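You operate a simulated robot arm through the tools that you are given. There is no shell and no other tool. Be economical: measure what you need, move in short steps, check, and stop when the job is done.

Carry out the task below with a simulated two-armed robot. There is one attempt and no reset: what you move stays moved.

TASK
Put the clothes brush from the top of the laundry stand on the top of the long table.

It is judged by the outcome, as a careful person would: the job done as asked, and still so three seconds after it is handed in. It fails if anything else is knocked over, pushed out of place, dropped, spilled or broken.

THE ROBOT
Two 7-joint arms with two-finger parallel grippers on one trunk, on a base that drives. Base frame: it is fixed to the floor where the robot stands at the start and does not move with it; the origin is under the middle of the robot, x ahead of it, y to its left, z up. Readings come in cm, degrees, newtons and seconds.
The left shoulder is at the start at [5.8, 16.9, 112], the right one opposite. With the tool pointing down near the work surface each hand reaches from about 40 to 88 cm from the robot's upright axis, wherever it stands, measured 20 degrees to its own side. Places, roughly: top of the long table [200, -230, 70]. Payload 3.43 kg a hand.
The tool frame of a hand sits at the grasp point between the pads (the TCP): z along the fingers, y along the line on which they close. The tips reach 3.4 cm beyond it. Largest opening 12.8 cm; finger width 2.4, thickness 1.2; the body of the gripper, 4.8 by 13 cm, starts 9.6 cm behind the TCP.
Orientation is that of the tool frame in the base frame, as a unit quaternion [x, y, z, w]. With the fingers straight down and closing along the base's y, the tool's x points along the base's -x, its y along +y and its z along -z.

THE INTERFACE
- The arms move only by the tool drive_tool. It takes "left_targets", "right_targets" or both (then of equal length, played together; a hand with none holds still); each is a list of rows, each a list of 7 numbers: the shift along the tool's x, y, z in units of 400 mm (1.0 is 400 mm), then the turn, a rotation vector about the tool's x, y, z in units of 60 degrees (1.0 is 60 degrees), then the opening, from 0 (shut) to 1 (fully open). In form: [[tx, ty, tz, rx, ry, rz, claw], ...]. A call has 1 to 12 rows; each row is the pose to reach, as a shift and turn from the pose commanded when the call began, along the tool's axes at that moment. A call with a number of a shift or a turn outside -1 to 1 is refused whole. Each row takes 0.2 s and may step no farther than 5 cm and 8.6 degrees from the row before; otherwise, or with a gripper value out of range, the whole call is refused. A pose out of reach is approached as far as the arm can. The call stops where the force on the tool passes 40 N (or 10 N more than at its start, if that is more) or the arm is blocked; 0.2 s more then pass. Each finger travels about 15.3 cm/s and halts on what it meets, pressing with about 21 N; the grip force reading is that of the motor and also rises with nothing between the fingers. The clock runs only during rows and for 0.2 s after the last one: add rows that repeat a pose to give the fingers time. The reply holds the time, the measured pose of the TCP, the force on the tool along the base axes, the opening and the grip force, in the units named above and with some noise.
- Cameras (640 x 400 px; columns grow to the right, rows downward): "scene" is now at [11.75, 2.31, 135.66]; the picture's right is [0.13, -0.99, 0.01], its down [-0.53, -0.08, -0.84] and it looks along [0.84, 0.10, -0.54] (base axes); focal length 248 px, centre (320, 200). "left" rides on the left gripper at [7.6, 1.1, -16] in its tool frame; the picture's right is [-0.15, 0.99, 0.00], its down [-0.88, -0.13, -0.46] and it looks along [-0.45, -0.07, 0.89] (tool axes); focal length 234 px, centre (320, 200). "right" rides on the right gripper at [7.6, -1.1, -16] in its tool frame; the picture's right is [0.15, 0.99, 0.00], its down [-0.88, 0.13, -0.46] and it looks along [-0.45, 0.07, 0.89] (tool axes); focal length 234 px, centre (320, 200). There is no depth. A picture from a camera that has moved, and an enlarged one, comes with that camera's place and axes in the base frame and with its lens. The place of the scene camera against the robot may be out by one fixed shift of up to 1.2 cm in any direction.
- capture(camera): a new picture of that camera. It takes no simulated time.
- move_column(by): slides the trunk up (or, below 0, down) by that many cm; the arms and the scene camera ride with it, the base frame stays. It gives what a move gives, with no picture.
- roll_base(legs): drives the robot by 1 to 6 legs, each [ahead, left, turn to the left] in cm, cm and degrees, along the robot's own axes; the way and the turn of a leg run together, so that a leg with both is an arc; at most 150 cm and 180 degrees a leg. The arms and the cameras ride along, it lands a little off, and it stops where it bumps. It gives what a move gives.
- pan_tilt(pan, tilt): turns the head with the scene camera to pan (to the left, within 86 degrees either way) and tilt (down, from -29 to 69), counted from straight ahead of the robot. It gives what a move gives.
- zoom(camera, box): a new picture of the part [left, top, right, bottom] of that camera's present view, enlarged. It takes no simulated time.
- sign_off(): hands the job in; it is judged then, once.

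Work in short steps. Places have to be worked out from the pictures, the camera data and where the tool is seen: move nearer, look again, correct. Check each grasp and each placing, and mend what went wrong. You have 120 turns and 92 pictures in all, those below and enlarged ones among them. Open the grippers and draw the arms clear of the work before you hand the job in, unless the task says otherwise; then end with one line.

The tools are called after "Emit:" as a command line: name --argument value ..., lists and objects as JSON in quotes. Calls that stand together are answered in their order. drive_tool: Moves the arms, as the interface text tells. Its arguments: {"type":"object","properties":{"left_targets":{"type":"array","items":{"type":"array","items":{"type":"number"}}},"right_targets":{"type":"array","items":{"type":"array","items":{"type":"number"}}}},"required":[]} The other tools are called the same way: move_column (by) slides the trunk up or down; roll_base (legs) drives the base; pan_tilt (pan, tilt) turns the head that bears the scene camera; capture (camera) takes a picture; zoom (camera, box) takes an enlarged picture of a part of a camera's view; sign_off () hands the job in.

At the start:

```text
time_s: 0.0
left_ee_pos: [64.93, 29.46, 113.1]
left_ee_rot: [0.0, 1.0, -0.004, 0.005]
left_ft_force: [0.0, -0.3, -0.2]
left_finger_gap: 12.79
left_grasp_force: 0.0
right_ee_pos: [63.73, -21.71, 113.4]
right_ee_rot: [0.0, 1.0, -0.003, 0.016]
right_ft_force: [0.0, 0.9, -0.6]
right_finger_gap: 12.81
right_grasp_force: 0.1
trunk travel left (down, up): [-60.0, 34.0]
robot x, y, heading: [-0.3, -0.59, 0.2]
head pan, tilt: [7.4, 33.2]
```

scene: 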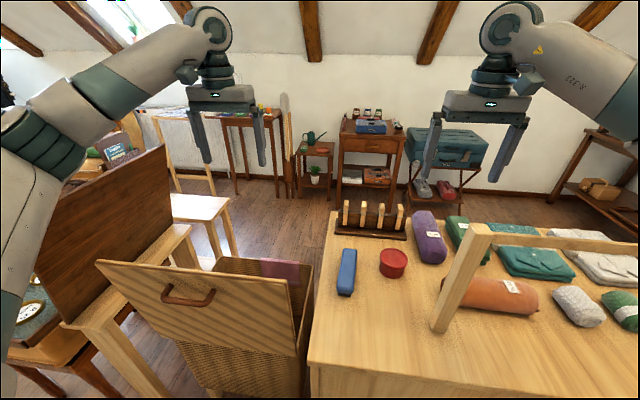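
right: 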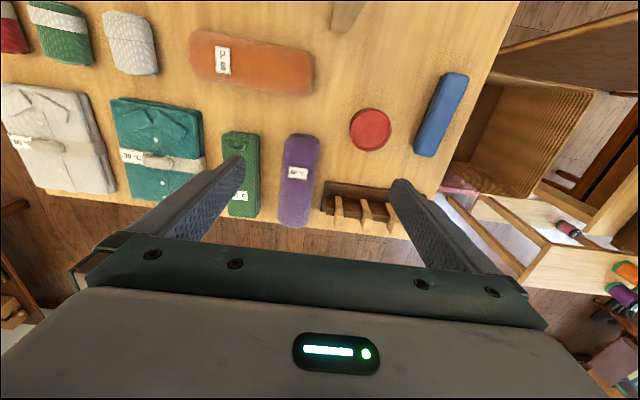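
left: 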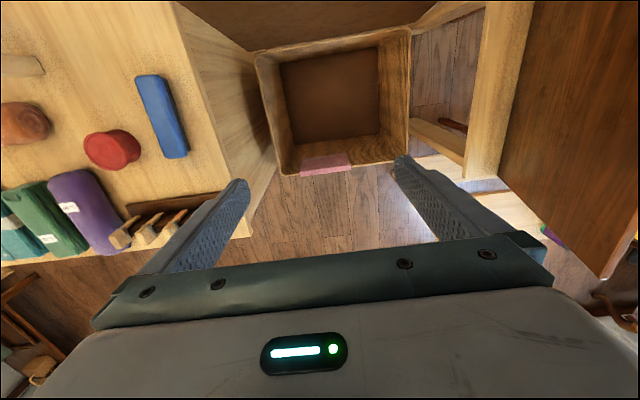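

The first view shows a work table with clothes, a hamper, and furniture at the far wall. I look around to find the laundry stand and the brush.

Emit:
pan_tilt --pan -60 --tilt 25

Emit:
capture --camera "scene"

Emit:
pan_tilt --pan 70 --tilt 25

Emit:
capture --camera "scene"

Emit:
pan_tilt --pan 0 --tilt 20

Emit:
zoom --camera "scene" --box '[220, 60, 540, 260]'

```text
time_s: 1.4
left_ee_pos: [65.59, 29.52, 112.74]
left_ee_rot: [0.0, 1.0, -0.003, 0.003]
left_ft_force: [0.3, 0.0, 0.7]
left_finger_gap: 12.8
left_grasp_force: 0.0
right_ee_pos: [64.24, -21.7, 113.51]
right_ee_rot: [-0.001, 1.0, -0.003, 0.017]
right_ft_force: [0.2, 0.0, -0.1]
right_finger_gap: 12.82
right_grasp_force: 0.1
trunk travel left (down, up): [-60.0, 34.0]
robot x, y, heading: [0.02, 0.07, -0.1]
head pan, tilt: [-60.0, 25.0]
```

```text
88 pictures are left
camera scene: at [8.23, -6.79, 136.88], right [-0.87, -0.5, 0.0], down [-0.21, 0.36, -0.91], along [0.46, -0.79, -0.42], focal length 248 px, centre (320, 200)
```

scene: 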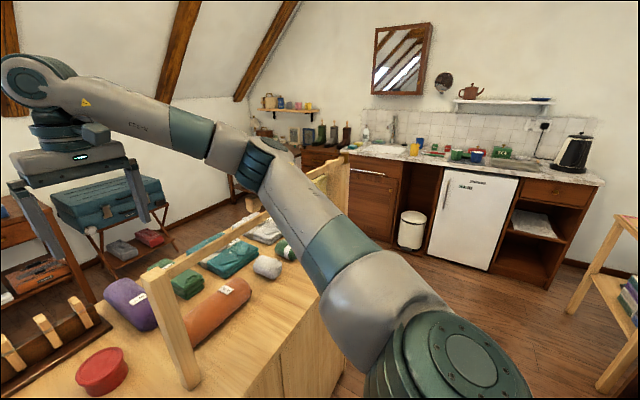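

```text
time_s: 3.5
left_ee_pos: [65.54, 29.3, 112.74]
left_ee_rot: [-0.001, 1.0, -0.003, 0.003]
left_ft_force: [-0.1, 0.6, 0.0]
left_finger_gap: 12.78
left_grasp_force: 0.0
right_ee_pos: [64.31, -21.69, 113.4]
right_ee_rot: [0.0, 1.0, -0.003, 0.016]
right_ft_force: [-0.4, 0.1, -0.5]
right_finger_gap: 12.8
right_grasp_force: 0.0
trunk travel left (down, up): [-60.0, 34.0]
robot x, y, heading: [0.1, -0.22, -0.1]
head pan, tilt: [70.0, 25.0]
```

```text
87 pictures are left
camera scene: at [6.83, 9.87, 136.77], right [0.94, -0.34, 0.01], down [-0.14, -0.4, -0.9], along [0.31, 0.85, -0.43], focal length 248 px, centre (320, 200)
```

scene: 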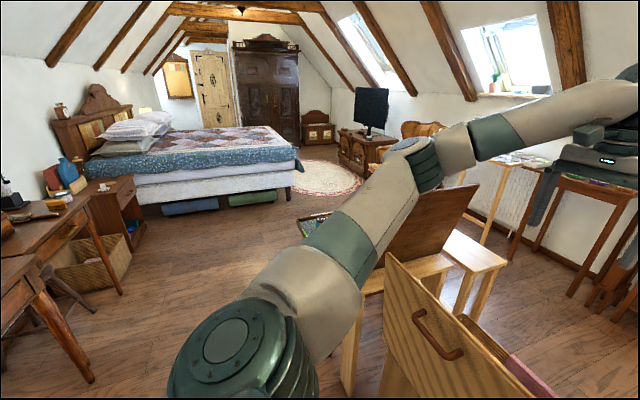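

```text
time_s: 4.9
left_ee_pos: [65.62, 29.56, 112.56]
left_ee_rot: [-0.001, 1.0, -0.004, 0.002]
left_ft_force: [0.1, -0.5, 0.5]
left_finger_gap: 12.77
left_grasp_force: 0.0
right_ee_pos: [64.33, -21.72, 113.42]
right_ee_rot: [0.001, 1.0, -0.004, 0.016]
right_ft_force: [0.1, -1.3, -0.4]
right_finger_gap: 12.82
right_grasp_force: 0.1
trunk travel left (down, up): [-60.0, 34.0]
robot x, y, heading: [0.15, 0.18, 0.0]
head pan, tilt: [0.0, 20.0]
```

```text
2.00 times, centred on (380, 160) of scene
camera zoom: at [13.02, 1.22, 137.66], right [0.0, -1.0, 0.01], down [-0.34, -0.01, -0.94], along [0.94, 0.0, -0.34], focal length 496 px, centre (200, 280)
```

zoom: 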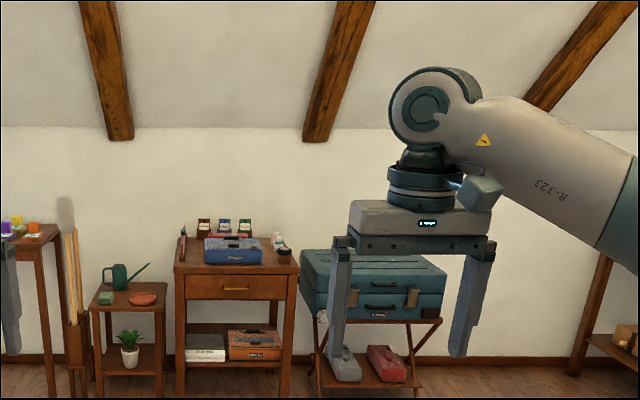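

No clear brush yet; I zoom on the far table and on the near work top.

Emit:
pan_tilt --pan -45 --tilt 25

Emit:
capture --camera "scene"

Emit:
pan_tilt --pan 0 --tilt 45

Emit:
capture --camera "scene"

Emit:
zoom --camera "right" --box '[300, 40, 540, 240]'

```text
time_s: 6.0
left_ee_pos: [65.68, 29.55, 112.72]
left_ee_rot: [-0.001, 1.0, -0.003, 0.003]
left_ft_force: [0.6, 0.6, 0.3]
left_finger_gap: 12.79
left_grasp_force: 0.0
right_ee_pos: [64.29, -21.7, 113.3]
right_ee_rot: [0.0, 1.0, -0.003, 0.014]
right_ft_force: [0.1, -0.1, 0.7]
right_finger_gap: 12.77
right_grasp_force: 0.1
trunk travel left (down, up): [-60.0, 34.0]
robot x, y, heading: [-0.21, 0.03, -0.1]
head pan, tilt: [-45.0, 25.0]
```

```text
85 pictures are left
camera scene: at [10.25, -5.31, 136.88], right [-0.71, -0.71, 0.0], down [-0.29, 0.29, -0.91], along [0.64, -0.64, -0.42], focal length 248 px, centre (320, 200)
```

scene: 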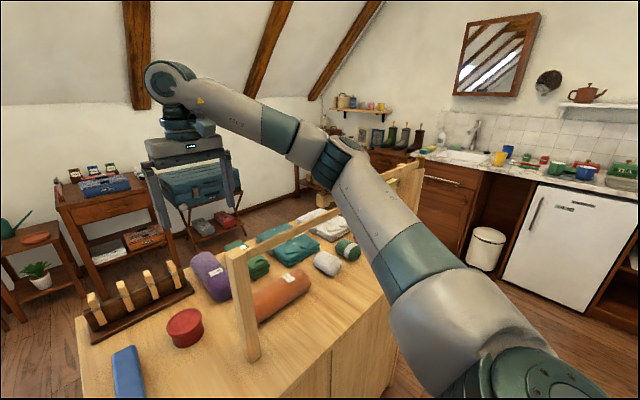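

```text
time_s: 7.1
left_ee_pos: [65.65, 29.45, 112.6]
left_ee_rot: [-0.001, 1.0, -0.002, 0.003]
left_ft_force: [-0.5, -0.6, -0.5]
left_finger_gap: 12.79
left_grasp_force: 0.1
right_ee_pos: [64.36, -21.75, 113.23]
right_ee_rot: [0.0, 1.0, -0.003, 0.015]
right_ft_force: [-0.5, -0.2, 0.1]
right_finger_gap: 12.79
right_grasp_force: 0.2
trunk travel left (down, up): [-60.0, 34.0]
robot x, y, heading: [-0.35, -0.09, 0.1]
head pan, tilt: [0.0, 45.0]
```

```text
84 pictures are left
camera scene: at [11.9, 1.17, 133.79], right [0.0, -1.0, 0.01], down [-0.7, 0.0, -0.71], along [0.71, 0.0, -0.7], focal length 248 px, centre (320, 200)
```

scene: 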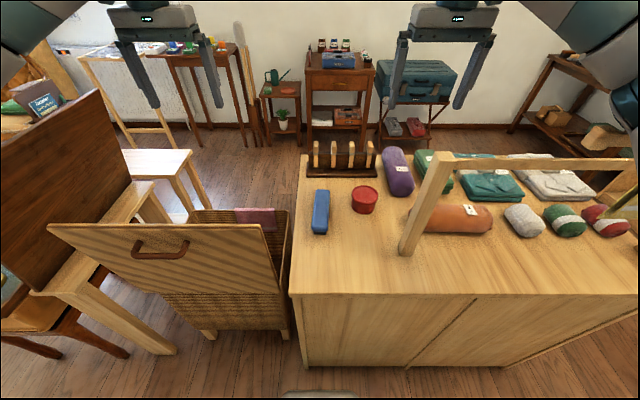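

```text
2.00 times, centred on (420, 140) of right
camera zoom: at [56.29, -22.84, 128.97], right [-0.15, 0.99, -0.01], down [0.87, 0.13, 0.48], along [0.48, 0.06, -0.88], focal length 468 px, centre (120, 320)
```

zoom: 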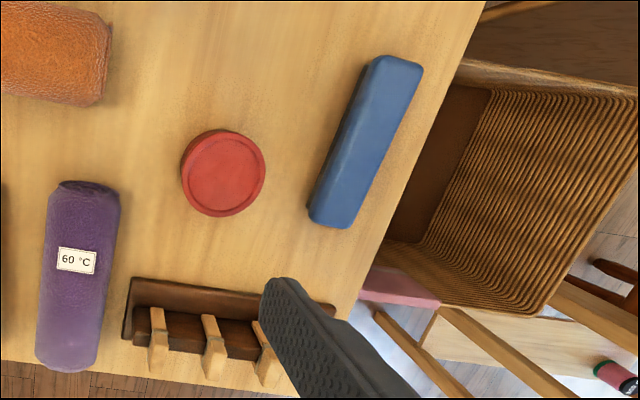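

The blue block on the near stand could be the brush; I zoom on it and on the far right table.

Emit:
zoom --camera "scene" --box '[290, 140, 450, 240]'

Emit:
zoom --camera "left" --box '[60, 50, 220, 250]'

Emit:
pan_tilt --pan -40 --tilt 20

Emit:
zoom --camera "scene" --box '[250, 80, 490, 230]'

```text
4.00 times, centred on (370, 190) of scene
camera zoom: at [11.9, 1.17, 133.79], right [0.0, -1.0, 0.01], down [-0.7, 0.0, -0.71], along [0.71, 0.0, -0.7], focal length 991 px, centre (120, 240)
```

zoom: 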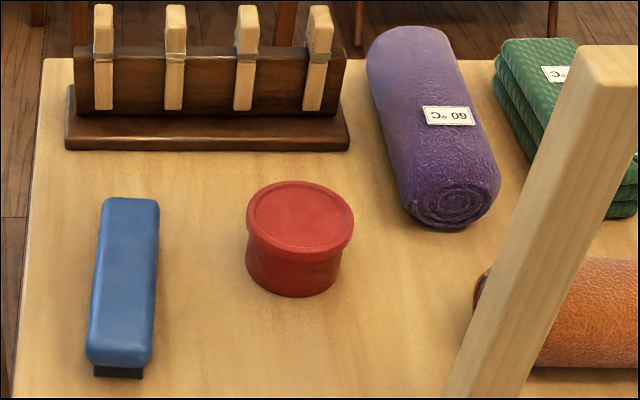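

```text
2.00 times, centred on (140, 150) of left
camera zoom: at [58.04, 30.69, 128.54], right [0.15, 0.99, -0.01], down [0.88, -0.13, 0.46], along [0.46, -0.07, -0.89], focal length 468 px, centre (680, 300)
```

zoom: 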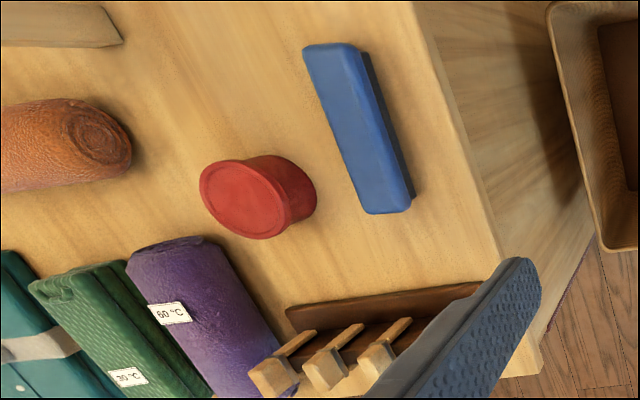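

```text
time_s: 8.2
left_ee_pos: [65.6, 29.4, 112.57]
left_ee_rot: [-0.002, 1.0, -0.002, 0.003]
left_ft_force: [-0.8, 0.9, 1.1]
left_finger_gap: 12.81
left_grasp_force: 0.1
right_ee_pos: [64.38, -21.72, 113.19]
right_ee_rot: [0.0, 1.0, -0.003, 0.015]
right_ft_force: [-0.4, 0.7, -0.2]
right_finger_gap: 12.8
right_grasp_force: 0.0
trunk travel left (down, up): [-60.0, 34.0]
robot x, y, heading: [-0.4, 0.17, 0.1]
head pan, tilt: [-40.0, 20.0]
```

```text
2.67 times, centred on (370, 155) of scene
camera zoom: at [10.91, -4.8, 137.68], right [-0.64, -0.77, 0.0], down [-0.26, 0.21, -0.94], along [0.72, -0.61, -0.34], focal length 661 px, centre (187, 320)
```

zoom: 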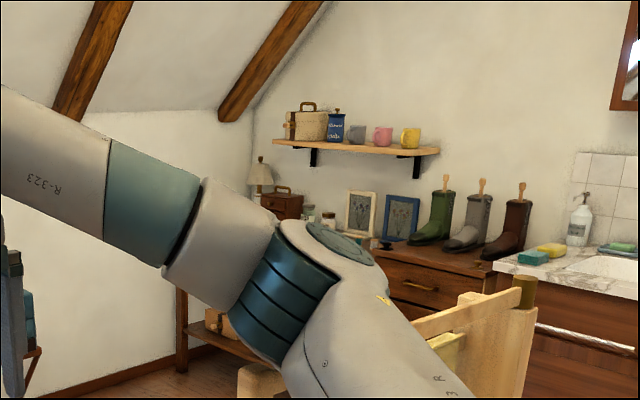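

The blue block has black bristles: it's the clothes brush, at about (60, 1), lying along x, on the laundry stand. The post of the arch is on the right, so I use the left arm: I go above the brush with the gripper partly open.

Emit:
drive_tool --left_targets '[[0.02, -0.1, 0, 0, 0, 0, 0.65], [0.04, -0.2, 0, 0, 0, 0, 0.65], [0.06, -0.3, 0, 0, 0, 0, 0.65], [0.08, -0.4, 0, 0, 0, 0, 0.65], [0.1, -0.5, 0, 0, 0, 0, 0.65], [0.12, -0.6, 0, 0, 0, 0, 0.65], [0.14, -0.71, 0, 0, 0, 0, 0.65], [0.14, -0.71, 0.1, 0, 0, 0, 0.65], [0.14, -0.71, 0.2, 0, 0, 0, 0.65], [0.14, -0.71, 0.3, 0, 0, 0, 0.65], [0.14, -0.71, 0.3, 0, 0, 0, 0.65]]'

Emit:
capture --camera "left"

Emit:
pan_tilt --pan 0 --tilt 45

Emit:
capture --camera "scene"

```text
time_s: 10.6
left_ee_pos: [60.1, 0.92, 100.84]
left_ee_rot: [-0.001, 1.0, -0.003, 0.003]
left_ft_force: [0.5, -0.5, -0.3]
left_finger_gap: 8.31
left_grasp_force: 0.0
right_ee_pos: [64.33, -21.79, 113.05]
right_ee_rot: [0.001, 1.0, -0.002, 0.014]
right_ft_force: [-0.3, -0.1, -0.8]
right_finger_gap: 12.81
right_grasp_force: 0.0
trunk travel left (down, up): [-60.0, 34.0]
robot x, y, heading: [0.1, -0.01, -0.1]
head pan, tilt: [-40.0, 20.0]
```

```text
79 pictures are left
camera left: at [52.52, 2.1, 116.71], right [0.15, 0.99, -0.01], down [0.88, -0.13, 0.46], along [0.45, -0.07, -0.89], focal length 234 px, centre (320, 200)
```

left: 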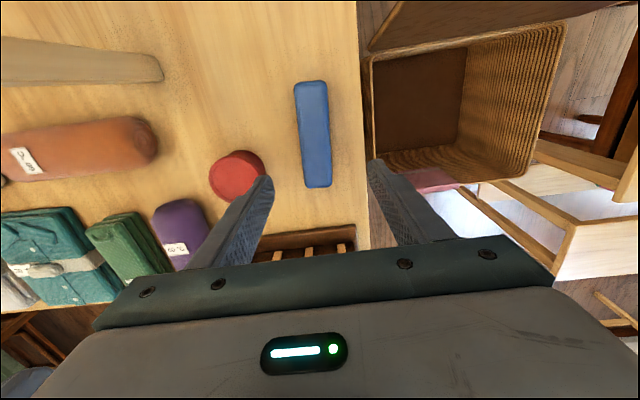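

```text
time_s: 11.7
left_ee_pos: [60.08, 0.82, 100.88]
left_ee_rot: [0.0, 1.0, -0.003, 0.003]
left_ft_force: [-0.9, 0.2, 0.1]
left_finger_gap: 8.32
left_grasp_force: 0.1
right_ee_pos: [64.46, -21.91, 113.2]
right_ee_rot: [0.001, 1.0, -0.002, 0.015]
right_ft_force: [-1.0, 0.2, 0.4]
right_finger_gap: 12.8
right_grasp_force: 0.1
trunk travel left (down, up): [-60.0, 34.0]
robot x, y, heading: [0.15, -0.05, 0.1]
head pan, tilt: [0.0, 45.0]
```

```text
78 pictures are left
camera scene: at [11.99, 1.09, 133.78], right [0.0, -1.0, 0.01], down [-0.7, 0.0, -0.71], along [0.71, 0.0, -0.7], focal length 248 px, centre (320, 200)
```

scene: 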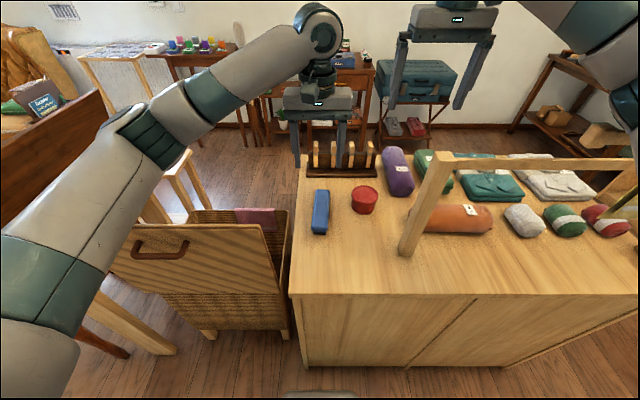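

Left camera puts the brush centre near (59.6, 0.3), yaw about -5°. I align and lower to z≈88 to check.

Emit:
drive_tool --left_targets '[[0.01, -0.015, 0.06, 0, 0, 0.083, 0.6], [0.01, -0.015, 0.16, 0, 0, 0.083, 0.6], [0.01, -0.015, 0.25, 0, 0, 0.083, 0.6], [0.01, -0.015, 0.32, 0, 0, 0.083, 0.6], [0.01, -0.015, 0.32, 0, 0, 0.083, 0.6]]'

Emit:
capture --camera "left"

Emit:
zoom --camera "scene" --box '[240, 120, 400, 240]'

```text
time_s: 12.9
left_ee_pos: [59.79, 0.3, 88.23]
left_ee_rot: [0.042, 0.999, -0.002, 0.003]
left_ft_force: [0.1, 0.1, -0.2]
left_finger_gap: 7.68
left_grasp_force: 0.0
right_ee_pos: [64.49, -21.9, 113.07]
right_ee_rot: [-0.001, 1.0, -0.003, 0.012]
right_ft_force: [0.7, -0.6, -0.7]
right_finger_gap: 12.81
right_grasp_force: 0.1
trunk travel left (down, up): [-60.0, 34.0]
robot x, y, heading: [0.02, -0.35, -0.0]
head pan, tilt: [0.0, 45.0]
```

```text
77 pictures are left
camera left: at [52.37, 2.16, 104.04], right [0.23, 0.97, 0.0], down [0.86, -0.2, 0.46], along [0.45, -0.11, -0.89], focal length 234 px, centre (320, 200)
```

left: 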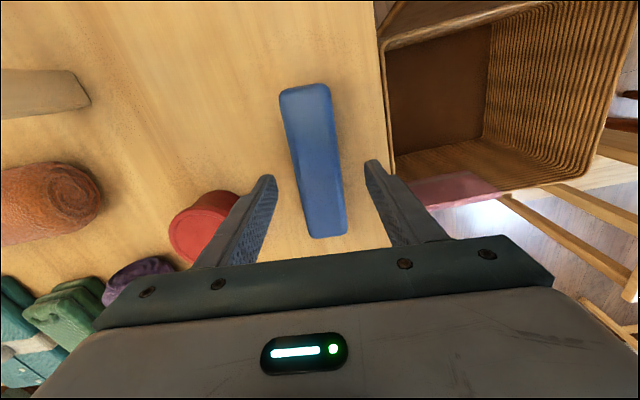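

```text
3.33 times, centred on (320, 180) of scene
camera zoom: at [12.01, 1.04, 133.82], right [0.0, -1.0, 0.0], down [-0.7, 0.0, -0.71], along [0.71, 0.0, -0.7], focal length 826 px, centre (320, 267)
```

zoom: 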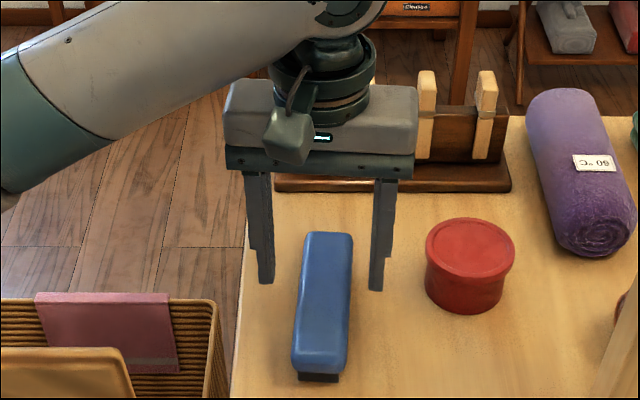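

Aligned; brush top is about z 84.5. I lower to z≈84.4 and close.

Emit:
drive_tool --left_targets '[[0.005, -0.003, 0.05, 0, 0, 0, 0.6], [0.005, -0.003, 0.095, 0, 0, 0, 0.6], [0.005, -0.003, 0.095, 0, 0, 0, 0.4], [0.005, -0.003, 0.095, 0, 0, 0, 0.2], [0.005, -0.003, 0.095, 0, 0, 0, 0.1], [0.005, -0.003, 0.095, 0, 0, 0, 0.1]]'

Emit:
capture --camera "left"

Emit:
zoom --camera "scene" --box '[240, 120, 400, 240]'

```text
time_s: 14.3
left_ee_pos: [61.74, 0.43, 87.69]
left_ee_rot: [0.038, 0.999, 0.004, 0.032]
left_ft_force: [0.5, 0.0, -0.9]
left_finger_gap: 1.26
left_grasp_force: 0.2
right_ee_pos: [64.6, -22.25, 113.24]
right_ee_rot: [0.0, 1.0, -0.001, 0.011]
right_ft_force: [-0.4, -0.5, 0.5]
right_finger_gap: 12.81
right_grasp_force: 0.0
trunk travel left (down, up): [-60.0, 34.0]
robot x, y, heading: [-0.21, -0.23, -0.3]
head pan, tilt: [0.0, 45.0]
```

```text
75 pictures are left
camera left: at [53.28, 2.08, 103.13], right [0.22, 0.98, 0.02], down [0.84, -0.2, 0.51], along [0.5, -0.1, -0.86], focal length 234 px, centre (320, 200)
```

left: 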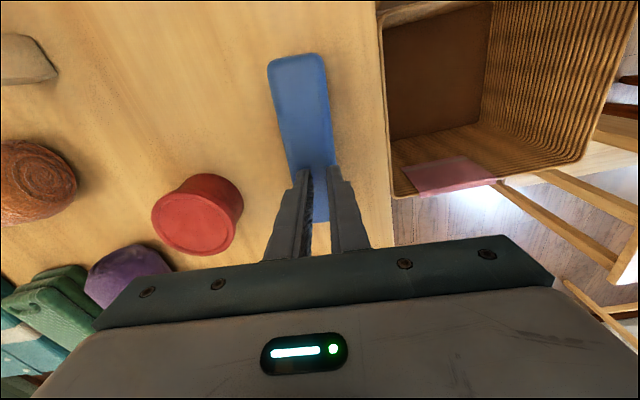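

```text
3.33 times, centred on (320, 180) of scene
camera zoom: at [12.18, 0.48, 134.24], right [0.0, -1.0, 0.0], down [-0.71, 0.0, -0.71], along [0.71, 0.0, -0.71], focal length 826 px, centre (320, 267)
```

zoom: 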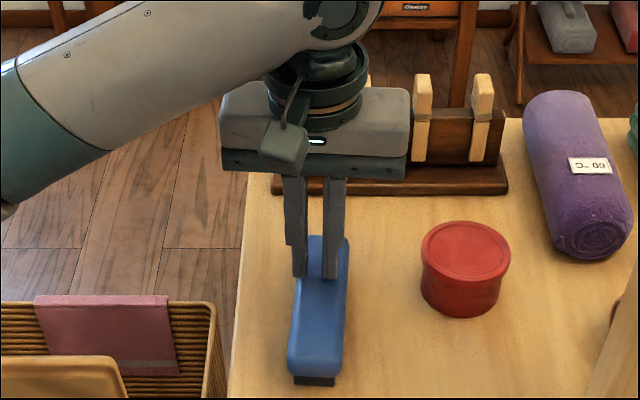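

The arm stopped at z≈87.7 tilted, and closed above the brush: something is limiting the arm (elbow or hamper lid). I raise it, open, and look around.

Emit:
drive_tool --left_targets '[[0, 0, -0.1, 0, 0, 0, 0.1], [0, 0, -0.2, 0, 0, 0, 0.4], [0, 0, -0.25, 0, 0, 0, 0.6], [0, 0, -0.25, 0, 0, 0, 0.6]]'

Emit:
pan_tilt --pan 35 --tilt 50

Emit:
capture --camera "scene"

```text
time_s: 15.3
left_ee_pos: [59.72, -0.6, 93.69]
left_ee_rot: [0.046, 0.999, 0.0, 0.0]
left_ft_force: [0.8, 0.1, -1.2]
left_finger_gap: 7.68
left_grasp_force: 0.0
right_ee_pos: [64.57, -22.66, 112.41]
right_ee_rot: [0.002, 1.0, 0.0, 0.01]
right_ft_force: [-0.5, -0.3, -0.6]
right_finger_gap: 12.8
right_grasp_force: 0.1
trunk travel left (down, up): [-60.0, 34.0]
robot x, y, heading: [0.15, -0.4, -0.1]
head pan, tilt: [0.0, 45.0]
```

```text
time_s: 16.3
left_ee_pos: [59.94, -0.32, 93.78]
left_ee_rot: [0.043, 0.999, 0.0, 0.0]
left_ft_force: [-1.0, 0.3, -0.2]
left_finger_gap: 7.67
left_grasp_force: 0.0
right_ee_pos: [64.91, -22.36, 112.49]
right_ee_rot: [0.001, 1.0, 0.0, 0.01]
right_ft_force: [0.1, 0.1, 0.5]
right_finger_gap: 12.79
right_grasp_force: 0.1
trunk travel left (down, up): [-60.0, 34.0]
robot x, y, heading: [-0.18, -0.26, -0.4]
head pan, tilt: [35.0, 50.0]
```

```text
73 pictures are left
camera scene: at [10.72, 4.84, 133.01], right [0.57, -0.82, 0.0], down [-0.63, -0.44, -0.64], along [0.53, 0.37, -0.77], focal length 248 px, centre (320, 200)
```

scene: 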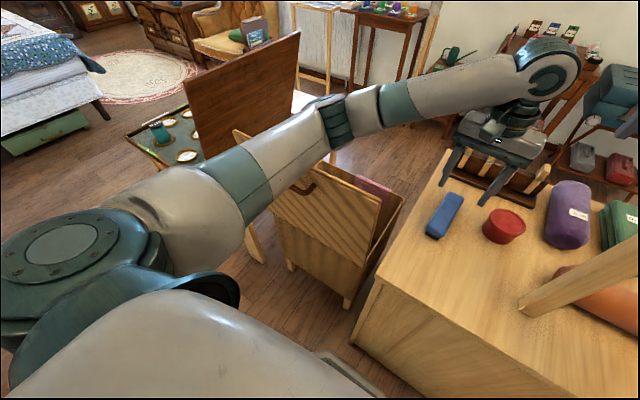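

The forearm lies right over the hamper lid. I'll draw the left hand back up to the left, raise the right hand a bit, then drive the robot 20 cm to the right so the left arm reaches straight ahead over the stand.

Emit:
drive_tool --left_targets '[[0, 0, -0.12, 0, 0, 0, 0.6], [0, 0, -0.24, 0, 0, 0, 0.6], [0, 0, -0.36, 0, 0, 0, 0.6], [0, 0, -0.48, 0, 0, 0, 0.6], [0, 0.12, -0.5, 0, 0, 0, 0.6], [0, 0.24, -0.5, 0, 0, 0, 0.6], [0, 0.36, -0.5, 0, 0, 0, 0.6], [0, 0.48, -0.5, 0, 0, 0, 0.6]]' --right_targets '[[0, 0, -0.05, 0, 0, 0, 1], [0, 0, -0.1, 0, 0, 0, 1], [0, 0, -0.15, 0, 0, 0, 1], [0, 0, -0.2, 0, 0, 0, 1], [0, 0, -0.2, 0, 0, 0, 1], [0, 0, -0.2, 0, 0, 0, 1], [0, 0, -0.2, 0, 0, 0, 1], [0, 0, -0.2, 0, 0, 0, 1]]'

Emit:
pan_tilt --pan 0 --tilt 45

Emit:
capture --camera "scene"

Emit:
pan_tilt --pan -70 --tilt 50

Emit:
capture --camera "scene"

```text
time_s: 18.1
left_ee_pos: [61.51, 19.11, 113.48]
left_ee_rot: [0.043, 0.999, -0.001, 0.001]
left_ft_force: [-0.2, 0.5, -0.3]
left_finger_gap: 7.71
left_grasp_force: 0.0
right_ee_pos: [64.75, -22.01, 120.47]
right_ee_rot: [0.0, 1.0, 0.0, 0.009]
right_ft_force: [-0.6, 1.3, -0.1]
right_finger_gap: 12.79
right_grasp_force: 0.1
trunk travel left (down, up): [-60.0, 34.0]
robot x, y, heading: [0.29, -0.09, -0.2]
head pan, tilt: [35.0, 50.0]
```

```text
time_s: 19.1
left_ee_pos: [61.5, 18.78, 113.47]
left_ee_rot: [0.042, 0.999, 0.001, 0.001]
left_ft_force: [0.5, -0.4, 0.2]
left_finger_gap: 7.67
left_grasp_force: 0.0
right_ee_pos: [64.73, -22.2, 120.46]
right_ee_rot: [0.0, 1.0, 0.001, 0.009]
right_ft_force: [-0.2, 0.0, 0.3]
right_finger_gap: 12.79
right_grasp_force: 0.1
trunk travel left (down, up): [-60.0, 34.0]
robot x, y, heading: [0.17, -0.27, 0.0]
head pan, tilt: [0.0, 45.0]
```

```text
72 pictures are left
camera scene: at [12.54, 0.47, 133.71], right [0.0, -1.0, 0.0], down [-0.71, 0.0, -0.71], along [0.71, 0.0, -0.71], focal length 248 px, centre (320, 200)
```

scene: 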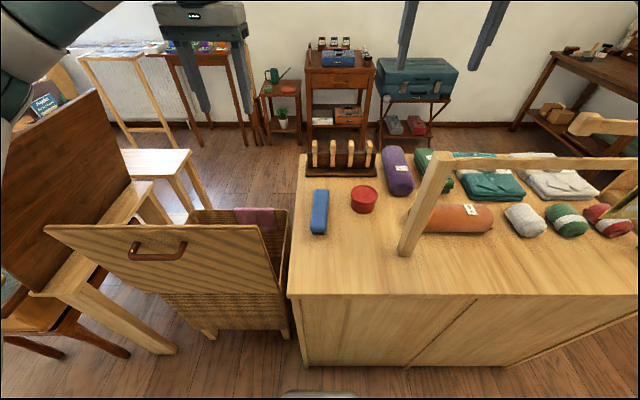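

```text
time_s: 20.5
left_ee_pos: [61.52, 18.78, 113.53]
left_ee_rot: [0.043, 0.999, 0.0, 0.0]
left_ft_force: [0.1, -0.4, 0.3]
left_finger_gap: 7.69
left_grasp_force: 0.0
right_ee_pos: [64.8, -22.25, 120.4]
right_ee_rot: [0.0, 1.0, 0.0, 0.01]
right_ft_force: [0.5, -0.1, 0.0]
right_finger_gap: 12.8
right_grasp_force: 0.1
trunk travel left (down, up): [-60.0, 34.0]
robot x, y, heading: [-0.19, 0.19, 0.2]
head pan, tilt: [-70.0, 50.0]
```

```text
71 pictures are left
camera scene: at [7.05, -6.8, 133.02], right [-0.94, -0.34, 0.0], down [-0.26, 0.72, -0.64], along [0.22, -0.6, -0.77], focal length 248 px, centre (320, 200)
```

scene: 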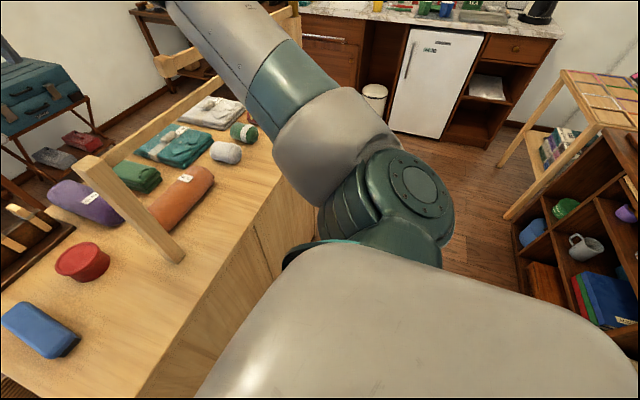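

Nothing is disturbed, and the floor to the right is free. I drive 20 cm right.

Emit:
roll_base --legs '[[0, -20, 0]]'

Emit:
pan_tilt --pan 15 --tilt 45

Emit:
capture --camera "scene"

Emit:
capture --camera "left"

```text
time_s: 22.1
left_ee_pos: [61.48, -1.01, 113.43]
left_ee_rot: [0.042, 0.999, 0.0, -0.001]
left_ft_force: [0.0, -0.4, -1.0]
left_finger_gap: 7.67
left_grasp_force: 0.2
right_ee_pos: [64.87, -41.92, 120.48]
right_ee_rot: [-0.001, 1.0, 0.0, 0.01]
right_ft_force: [-0.2, 0.1, 0.7]
right_finger_gap: 12.8
right_grasp_force: 0.0
trunk travel left (down, up): [-60.0, 34.0]
robot x, y, heading: [-0.17, -19.33, -0.0]
head pan, tilt: [-70.0, 50.0]
```

```text
time_s: 23.7
left_ee_pos: [61.61, -0.9, 113.59]
left_ee_rot: [0.043, 0.999, 0.0, 0.0]
left_ft_force: [0.2, 0.2, -0.2]
left_finger_gap: 7.66
left_grasp_force: 0.0
right_ee_pos: [64.85, -41.93, 120.47]
right_ee_rot: [0.0, 1.0, 0.0, 0.009]
right_ft_force: [-0.4, -0.5, -0.8]
right_finger_gap: 12.78
right_grasp_force: 0.1
trunk travel left (down, up): [-60.0, 34.0]
robot x, y, heading: [0.11, -19.5, 0.3]
head pan, tilt: [15.0, 45.0]
```

```text
70 pictures are left
camera scene: at [12.27, -17.25, 133.71], right [0.26, -0.97, 0.0], down [-0.68, -0.18, -0.71], along [0.68, 0.18, -0.71], focal length 248 px, centre (320, 200)
```

scene: 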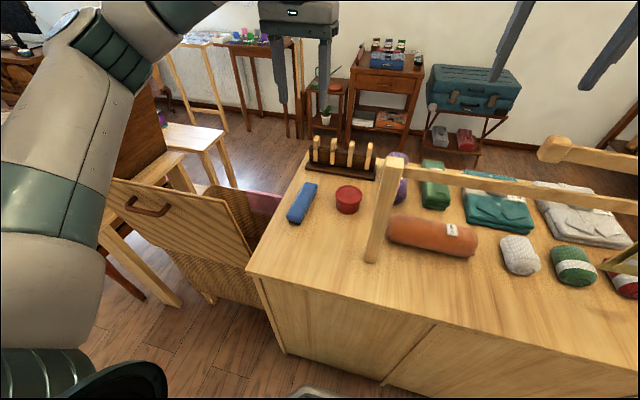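

```text
69 pictures are left
camera left: at [54.19, 0.86, 129.45], right [0.23, 0.97, 0.0], down [0.87, -0.2, 0.46], along [0.44, -0.1, -0.89], focal length 234 px, centre (320, 200)
```

left: 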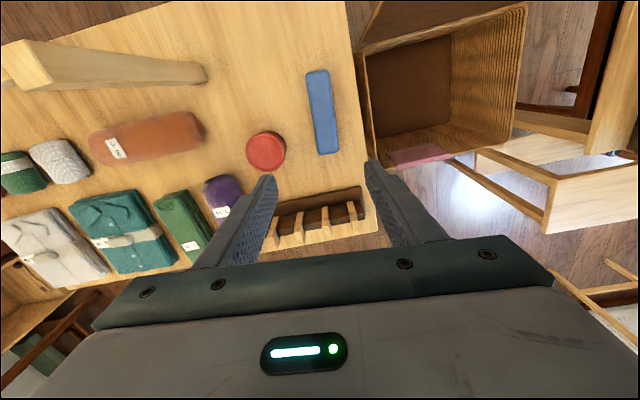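

The brush again works out at (59.5, 0.2). I lower the left hand over it to z≈88 first and check that it tracks.

Emit:
drive_tool --left_targets '[[0.05, 0.028, 0.1, 0, 0, 0, 0.6], [0.05, 0.028, 0.2, 0, 0, 0, 0.6], [0.05, 0.028, 0.3, 0, 0, 0, 0.6], [0.05, 0.028, 0.4, 0, 0, 0, 0.6], [0.05, 0.028, 0.5, 0, 0, 0, 0.6], [0.05, 0.028, 0.6, 0, 0, 0, 0.6], [0.05, 0.028, 0.64, 0, 0, 0, 0.6], [0.05, 0.028, 0.64, 0, 0, 0, 0.6]]'

Emit:
capture --camera "left"

Emit:
capture --camera "scene"

```text
time_s: 25.5
left_ee_pos: [59.66, 0.43, 87.94]
left_ee_rot: [0.043, 0.999, 0.0, 0.0]
left_ft_force: [-0.3, 0.1, 0.6]
left_finger_gap: 7.69
left_grasp_force: 0.1
right_ee_pos: [64.86, -41.89, 120.48]
right_ee_rot: [0.0, 1.0, 0.0, 0.01]
right_ft_force: [0.0, 0.2, 0.3]
right_finger_gap: 12.8
right_grasp_force: 0.0
trunk travel left (down, up): [-60.0, 34.0]
robot x, y, heading: [0.24, -20.0, 0.3]
head pan, tilt: [15.0, 45.0]
```

```text
68 pictures are left
camera left: at [52.23, 2.27, 103.81], right [0.23, 0.97, 0.0], down [0.87, -0.2, 0.46], along [0.44, -0.1, -0.89], focal length 234 px, centre (320, 200)
```

left: 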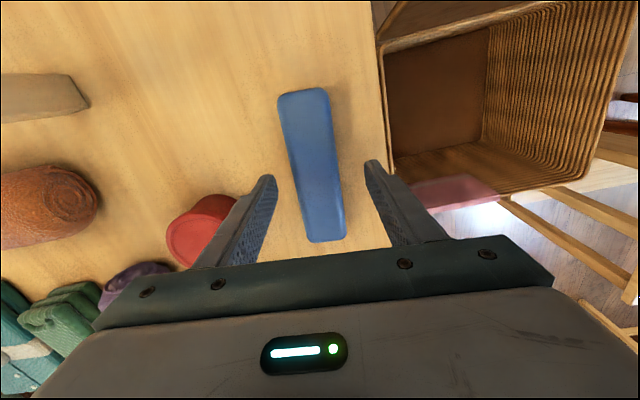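

```text
67 pictures are left
camera scene: at [12.26, -17.24, 133.71], right [0.26, -0.97, 0.0], down [-0.68, -0.18, -0.71], along [0.68, 0.18, -0.71], focal length 248 px, centre (320, 200)
```

scene: 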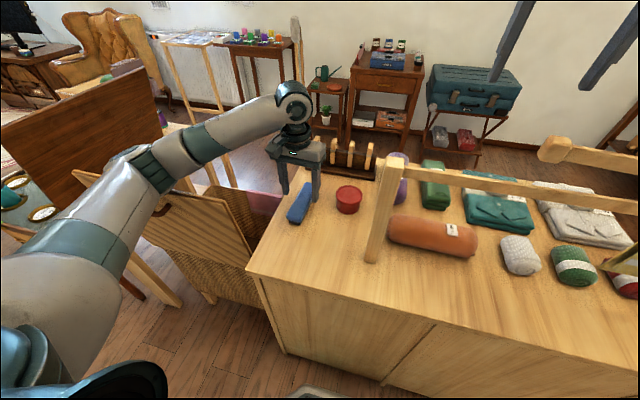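

It tracks, but the elbow hangs low above the hamper lid, likely what blocked it before. I raise the trunk 12 cm so the elbow is higher, then come down.

Emit:
move_column --by 12

Emit:
drive_tool --left_targets '[[0, 0, 0.1, 0, 0, 0, 0.6], [0, 0, 0.2, 0, 0, 0, 0.6], [0, 0, 0.3, 0, 0, 0, 0.6], [0, 0, 0.3, 0, 0, 0, 0.6]]'

Emit:
capture --camera "scene"

Emit:
capture --camera "left"

```text
time_s: 27.0
left_ee_pos: [59.8, 0.43, 99.88]
left_ee_rot: [0.042, 0.999, 0.001, 0.0]
left_ft_force: [-0.5, 0.3, 0.5]
left_finger_gap: 7.68
left_grasp_force: 0.2
right_ee_pos: [64.86, -41.97, 132.38]
right_ee_rot: [-0.001, 1.0, 0.001, 0.01]
right_ft_force: [-0.6, -0.1, 0.5]
right_finger_gap: 12.78
right_grasp_force: 0.1
trunk travel left (down, up): [-72.0, 22.0]
robot x, y, heading: [-0.1, -19.57, 0.0]
head pan, tilt: [15.0, 45.0]
```

```text
time_s: 28.0
left_ee_pos: [59.64, 0.47, 87.79]
left_ee_rot: [0.042, 0.999, 0.0, 0.0]
left_ft_force: [0.3, -0.1, -0.2]
left_finger_gap: 7.67
left_grasp_force: 0.1
right_ee_pos: [64.77, -41.83, 132.49]
right_ee_rot: [-0.001, 1.0, 0.0, 0.01]
right_ft_force: [-0.1, -0.1, 0.1]
right_finger_gap: 12.82
right_grasp_force: 0.1
trunk travel left (down, up): [-72.0, 22.0]
robot x, y, heading: [-0.27, -19.68, 0.0]
head pan, tilt: [15.0, 45.0]
```

```text
66 pictures are left
camera scene: at [12.25, -17.25, 145.71], right [0.26, -0.97, 0.0], down [-0.68, -0.18, -0.71], along [0.68, 0.18, -0.71], focal length 248 px, centre (320, 200)
```

scene: 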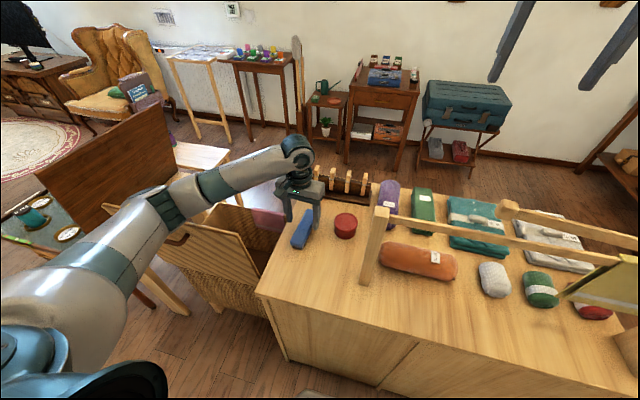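

```text
65 pictures are left
camera left: at [52.21, 2.25, 103.79], right [0.23, 0.97, 0.0], down [0.87, -0.2, 0.46], along [0.44, -0.1, -0.89], focal length 234 px, centre (320, 200)
```

left: 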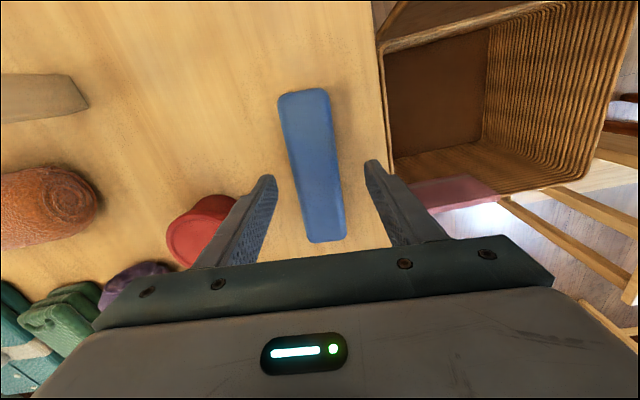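

Same pose with a higher elbow. I lower to z≈84.2 (open) and check before closing.

Emit:
drive_tool --left_targets '[[0, 0, 0.05, 0, 0, 0, 0.6], [0, 0, 0.09, 0, 0, 0, 0.6], [0, 0, 0.09, 0, 0, 0, 0.6]]'

Emit:
zoom --camera "scene" --box '[230, 140, 390, 260]'

```text
time_s: 28.8
left_ee_pos: [59.53, 0.3, 84.28]
left_ee_rot: [0.042, 0.999, 0.0, 0.0]
left_ft_force: [-0.3, -0.8, -0.1]
left_finger_gap: 7.71
left_grasp_force: 0.1
right_ee_pos: [64.75, -41.88, 132.51]
right_ee_rot: [-0.001, 1.0, 0.0, 0.01]
right_ft_force: [0.1, 0.3, 0.0]
right_finger_gap: 12.78
right_grasp_force: 0.0
trunk travel left (down, up): [-72.0, 22.0]
robot x, y, heading: [0.02, -19.67, 0.2]
head pan, tilt: [15.0, 45.0]
```

```text
3.33 times, centred on (310, 200) of scene
camera zoom: at [12.26, -17.24, 145.71], right [0.26, -0.97, 0.0], down [-0.68, -0.18, -0.71], along [0.68, 0.18, -0.71], focal length 826 px, centre (353, 200)
```

zoom: 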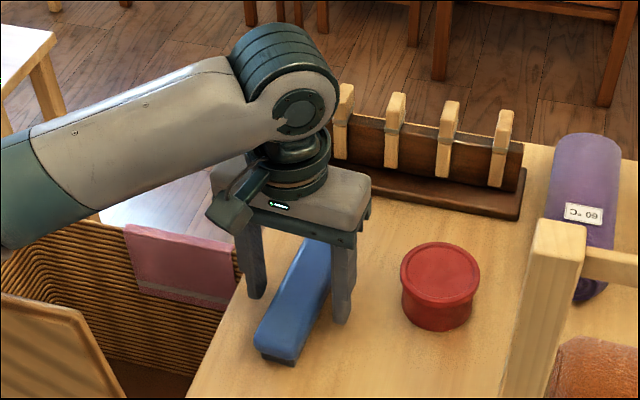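

The fingers straddle the brush cleanly. I close, wait, then lift a little.

Emit:
drive_tool --left_targets '[[0, 0, 0, 0, 0, 0, 0.4], [0, 0, 0, 0, 0, 0, 0.2], [0, 0, 0, 0, 0, 0, 0.1], [0, 0, 0, 0, 0, 0, 0.1], [0, 0, -0.05, 0, 0, 0, 0.1], [0, 0, -0.15, 0, 0, 0, 0.1], [0, 0, -0.15, 0, 0, 0, 0.1]]'

Emit:
zoom --camera "scene" --box '[230, 140, 390, 260]'

```text
time_s: 30.4
left_ee_pos: [59.64, 0.63, 90.4]
left_ee_rot: [0.043, 0.999, 0.001, -0.001]
left_ft_force: [0.3, 1.2, -1.4]
left_finger_gap: 4.33
left_grasp_force: 21.2
right_ee_pos: [64.85, -41.88, 132.31]
right_ee_rot: [-0.001, 1.0, 0.0, 0.01]
right_ft_force: [0.1, 0.6, 0.4]
right_finger_gap: 12.81
right_grasp_force: 0.0
trunk travel left (down, up): [-72.0, 22.0]
robot x, y, heading: [0.09, -19.73, -0.2]
head pan, tilt: [15.0, 45.0]
```

```text
3.33 times, centred on (310, 200) of scene
camera zoom: at [12.31, -17.2, 145.7], right [0.26, -0.97, 0.0], down [-0.68, -0.18, -0.71], along [0.68, 0.18, -0.71], focal length 826 px, centre (353, 200)
```

zoom: 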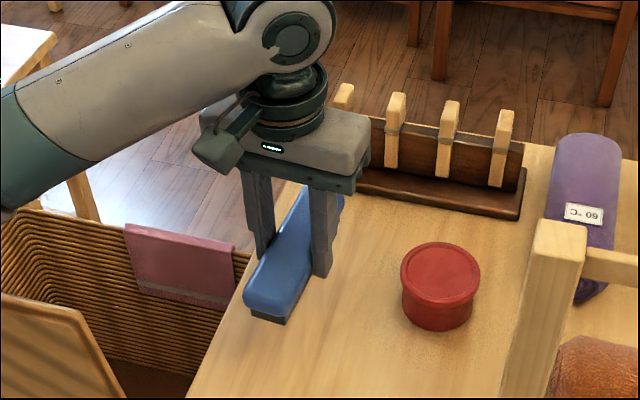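

The brush is held (gap 4.3 cm, 21 N). I lift it to about z 122, clear of everything on the stand, and look to the right.

Emit:
drive_tool --left_targets '[[0, 0, -0.1, 0, 0, 0, 0.1], [0, 0, -0.2, 0, 0, 0, 0.1], [0, 0, -0.3, 0, 0, 0, 0.1], [0, 0, -0.4, 0, 0, 0, 0.1], [0, 0, -0.5, 0, 0, 0, 0.1], [0, 0, -0.6, 0, 0, 0, 0.1], [0, 0, -0.7, 0, 0, 0, 0.1], [0, 0, -0.8, 0, 0, 0, 0.1]]'

Emit:
pan_tilt --pan -45 --tilt 30

Emit:
capture --camera "scene"

Emit:
pan_tilt --pan -86 --tilt 35

Emit:
capture --camera "scene"

```text
time_s: 32.2
left_ee_pos: [59.63, 0.34, 122.3]
left_ee_rot: [0.042, 0.999, 0.0, 0.0]
left_ft_force: [-0.2, -0.5, -1.4]
left_finger_gap: 4.33
left_grasp_force: 20.8
right_ee_pos: [64.72, -42.12, 132.44]
right_ee_rot: [0.0, 1.0, -0.001, 0.009]
right_ft_force: [0.1, -0.3, 0.1]
right_finger_gap: 12.77
right_grasp_force: 0.0
trunk travel left (down, up): [-72.0, 22.0]
robot x, y, heading: [-0.11, -19.99, 0.1]
head pan, tilt: [15.0, 45.0]
```

```text
time_s: 33.5
left_ee_pos: [59.74, 0.42, 122.11]
left_ee_rot: [0.043, 0.999, -0.001, -0.001]
left_ft_force: [-0.1, -0.1, -1.1]
left_finger_gap: 4.33
left_grasp_force: 21.8
right_ee_pos: [64.9, -41.89, 132.33]
right_ee_rot: [-0.001, 1.0, -0.001, 0.009]
right_ft_force: [0.3, -1.5, -0.4]
right_finger_gap: 12.81
right_grasp_force: 0.0
trunk travel left (down, up): [-72.0, 22.0]
robot x, y, heading: [0.46, -19.57, -0.0]
head pan, tilt: [-45.0, 30.0]
```

```text
62 pictures are left
camera scene: at [10.85, -25.72, 147.96], right [-0.71, -0.71, 0.0], down [-0.35, 0.35, -0.87], along [0.61, -0.61, -0.5], focal length 248 px, centre (320, 200)
```

scene: 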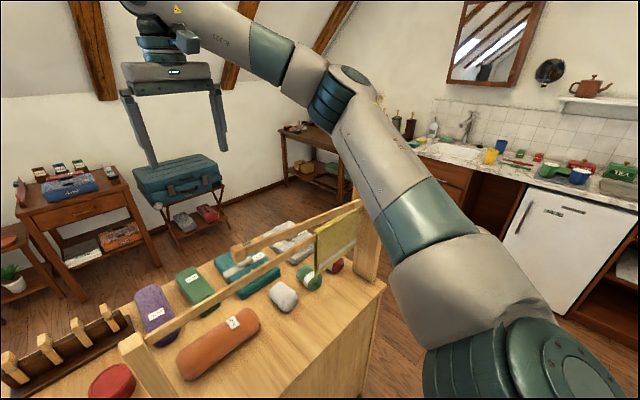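

```text
time_s: 34.6
left_ee_pos: [59.67, 0.43, 122.18]
left_ee_rot: [0.043, 0.999, 0.001, 0.0]
left_ft_force: [-0.9, -0.3, -1.6]
left_finger_gap: 4.31
left_grasp_force: 21.2
right_ee_pos: [64.83, -41.86, 132.45]
right_ee_rot: [-0.001, 1.0, 0.001, 0.009]
right_ft_force: [0.7, 0.2, -0.5]
right_finger_gap: 12.79
right_grasp_force: 0.0
trunk travel left (down, up): [-72.0, 22.0]
robot x, y, heading: [-0.09, -19.8, 0.2]
head pan, tilt: [-85.9, 35.0]
```

```text
61 pictures are left
camera scene: at [5.07, -28.13, 147.19], right [-1.0, -0.07, 0.0], down [-0.04, 0.57, -0.82], along [0.06, -0.82, -0.57], focal length 248 px, centre (320, 200)
```

scene: 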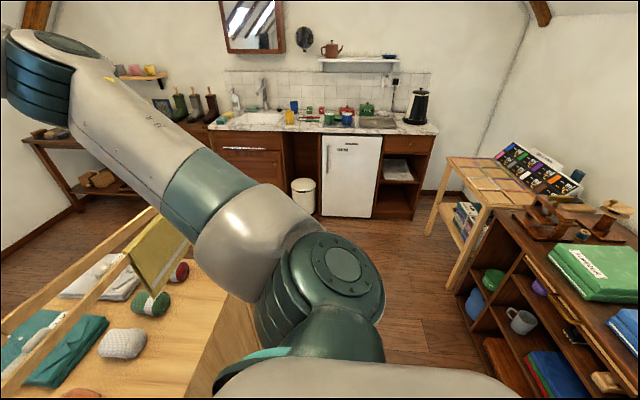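

The long table runs along the right wall, x ≈ 158–256, front edge y ≈ -212. The corridor between the stand's right end (y≈-80) and the kitchen (y≈-215) is free, so I go sideways to y≈-130 and turn right 90°.

Emit:
roll_base --legs '[[0, -110, 0]]'

Emit:
capture --camera "scene"

```text
time_s: 40.1
left_ee_pos: [59.64, -108.44, 122.22]
left_ee_rot: [0.043, 0.999, 0.0, 0.0]
left_ft_force: [-0.5, -0.1, -1.9]
left_finger_gap: 4.32
left_grasp_force: 20.7
right_ee_pos: [64.7, -150.76, 132.38]
right_ee_rot: [0.0, 1.0, 0.0, 0.01]
right_ft_force: [0.4, 0.0, -0.5]
right_finger_gap: 12.8
right_grasp_force: 0.1
trunk travel left (down, up): [-72.0, 22.0]
robot x, y, heading: [-0.06, -128.47, 0.1]
head pan, tilt: [-85.9, 35.0]
```

```text
60 pictures are left
camera scene: at [4.99, -136.88, 147.19], right [-1.0, -0.07, 0.0], down [-0.04, 0.57, -0.82], along [0.06, -0.82, -0.57], focal length 248 px, centre (320, 200)
```

scene: 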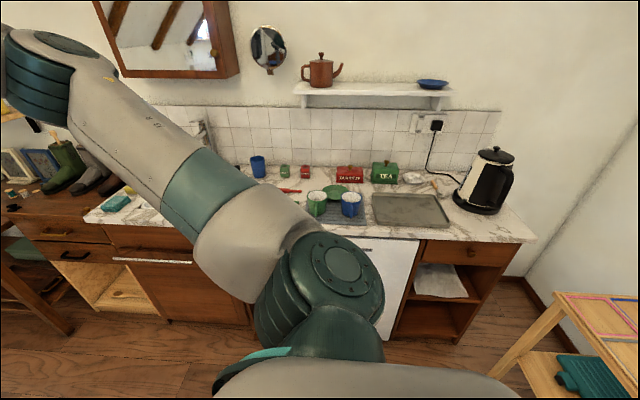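

Counter edge is at y≈-206, and my hands would reach only to about y=-200 at z≥118. I turn right 90°.

Emit:
roll_base --legs '[[0, 0, -90]]'

Emit:
pan_tilt --pan 50 --tilt 35

Emit:
capture --camera "scene"

Emit:
pan_tilt --pan 86 --tilt 35

Emit:
capture --camera "scene"

```text
time_s: 44.4
left_ee_pos: [20.03, -188.39, 122.21]
left_ee_rot: [0.738, 0.675, 0.0, 0.0]
left_ft_force: [0.4, -0.2, -1.4]
left_finger_gap: 4.34
left_grasp_force: 20.9
right_ee_pos: [-22.25, -193.43, 132.29]
right_ee_rot: [0.707, 0.707, -0.007, 0.006]
right_ft_force: [0.4, -0.9, 0.3]
right_finger_gap: 12.81
right_grasp_force: 0.0
trunk travel left (down, up): [-72.0, 22.0]
robot x, y, heading: [-0.32, -128.27, -90.0]
head pan, tilt: [-85.9, 35.0]
```

```text
time_s: 46.5
left_ee_pos: [20.07, -188.36, 122.14]
left_ee_rot: [0.737, 0.676, 0.001, 0.001]
left_ft_force: [0.4, -1.0, -2.2]
left_finger_gap: 4.34
left_grasp_force: 21.2
right_ee_pos: [-22.45, -193.33, 132.49]
right_ee_rot: [0.707, 0.707, -0.007, 0.007]
right_ft_force: [-0.3, 0.2, -1.2]
right_finger_gap: 12.81
right_grasp_force: 0.0
trunk travel left (down, up): [-72.0, 22.0]
robot x, y, heading: [-0.17, -128.5, -90.0]
head pan, tilt: [50.0, 35.0]
```

```text
59 pictures are left
camera scene: at [6.06, -138.85, 147.19], right [-0.64, -0.76, 0.0], down [-0.44, 0.37, -0.82], along [0.63, -0.53, -0.57], focal length 248 px, centre (320, 200)
```

scene: 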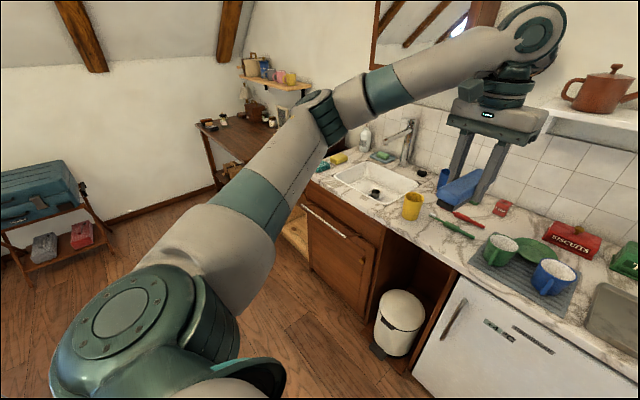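

```text
time_s: 47.6
left_ee_pos: [20.01, -188.4, 122.23]
left_ee_rot: [0.738, 0.675, 0.0, 0.001]
left_ft_force: [-0.9, 0.1, -0.3]
left_finger_gap: 4.33
left_grasp_force: 21.1
right_ee_pos: [-22.24, -193.39, 132.44]
right_ee_rot: [0.707, 0.707, -0.006, 0.007]
right_ft_force: [0.5, 0.8, 0.7]
right_finger_gap: 12.83
right_grasp_force: 0.0
trunk travel left (down, up): [-72.0, 22.0]
robot x, y, heading: [-0.33, -128.65, -90.0]
head pan, tilt: [85.9, 35.0]
```

```text
58 pictures are left
camera scene: at [8.11, -133.82, 147.19], right [-0.07, -1.0, 0.0], down [-0.57, 0.04, -0.82], along [0.82, -0.06, -0.57], focal length 248 px, centre (320, 200)
```

scene: 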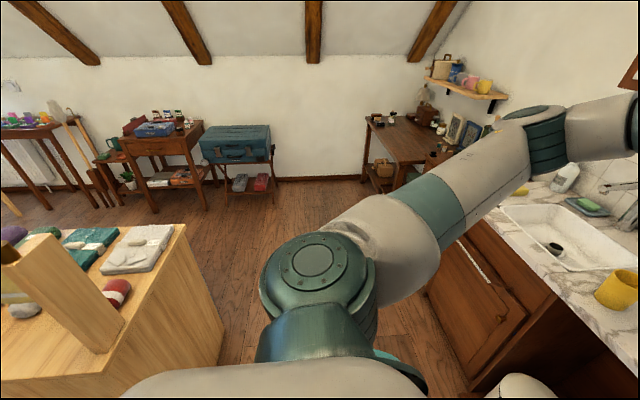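

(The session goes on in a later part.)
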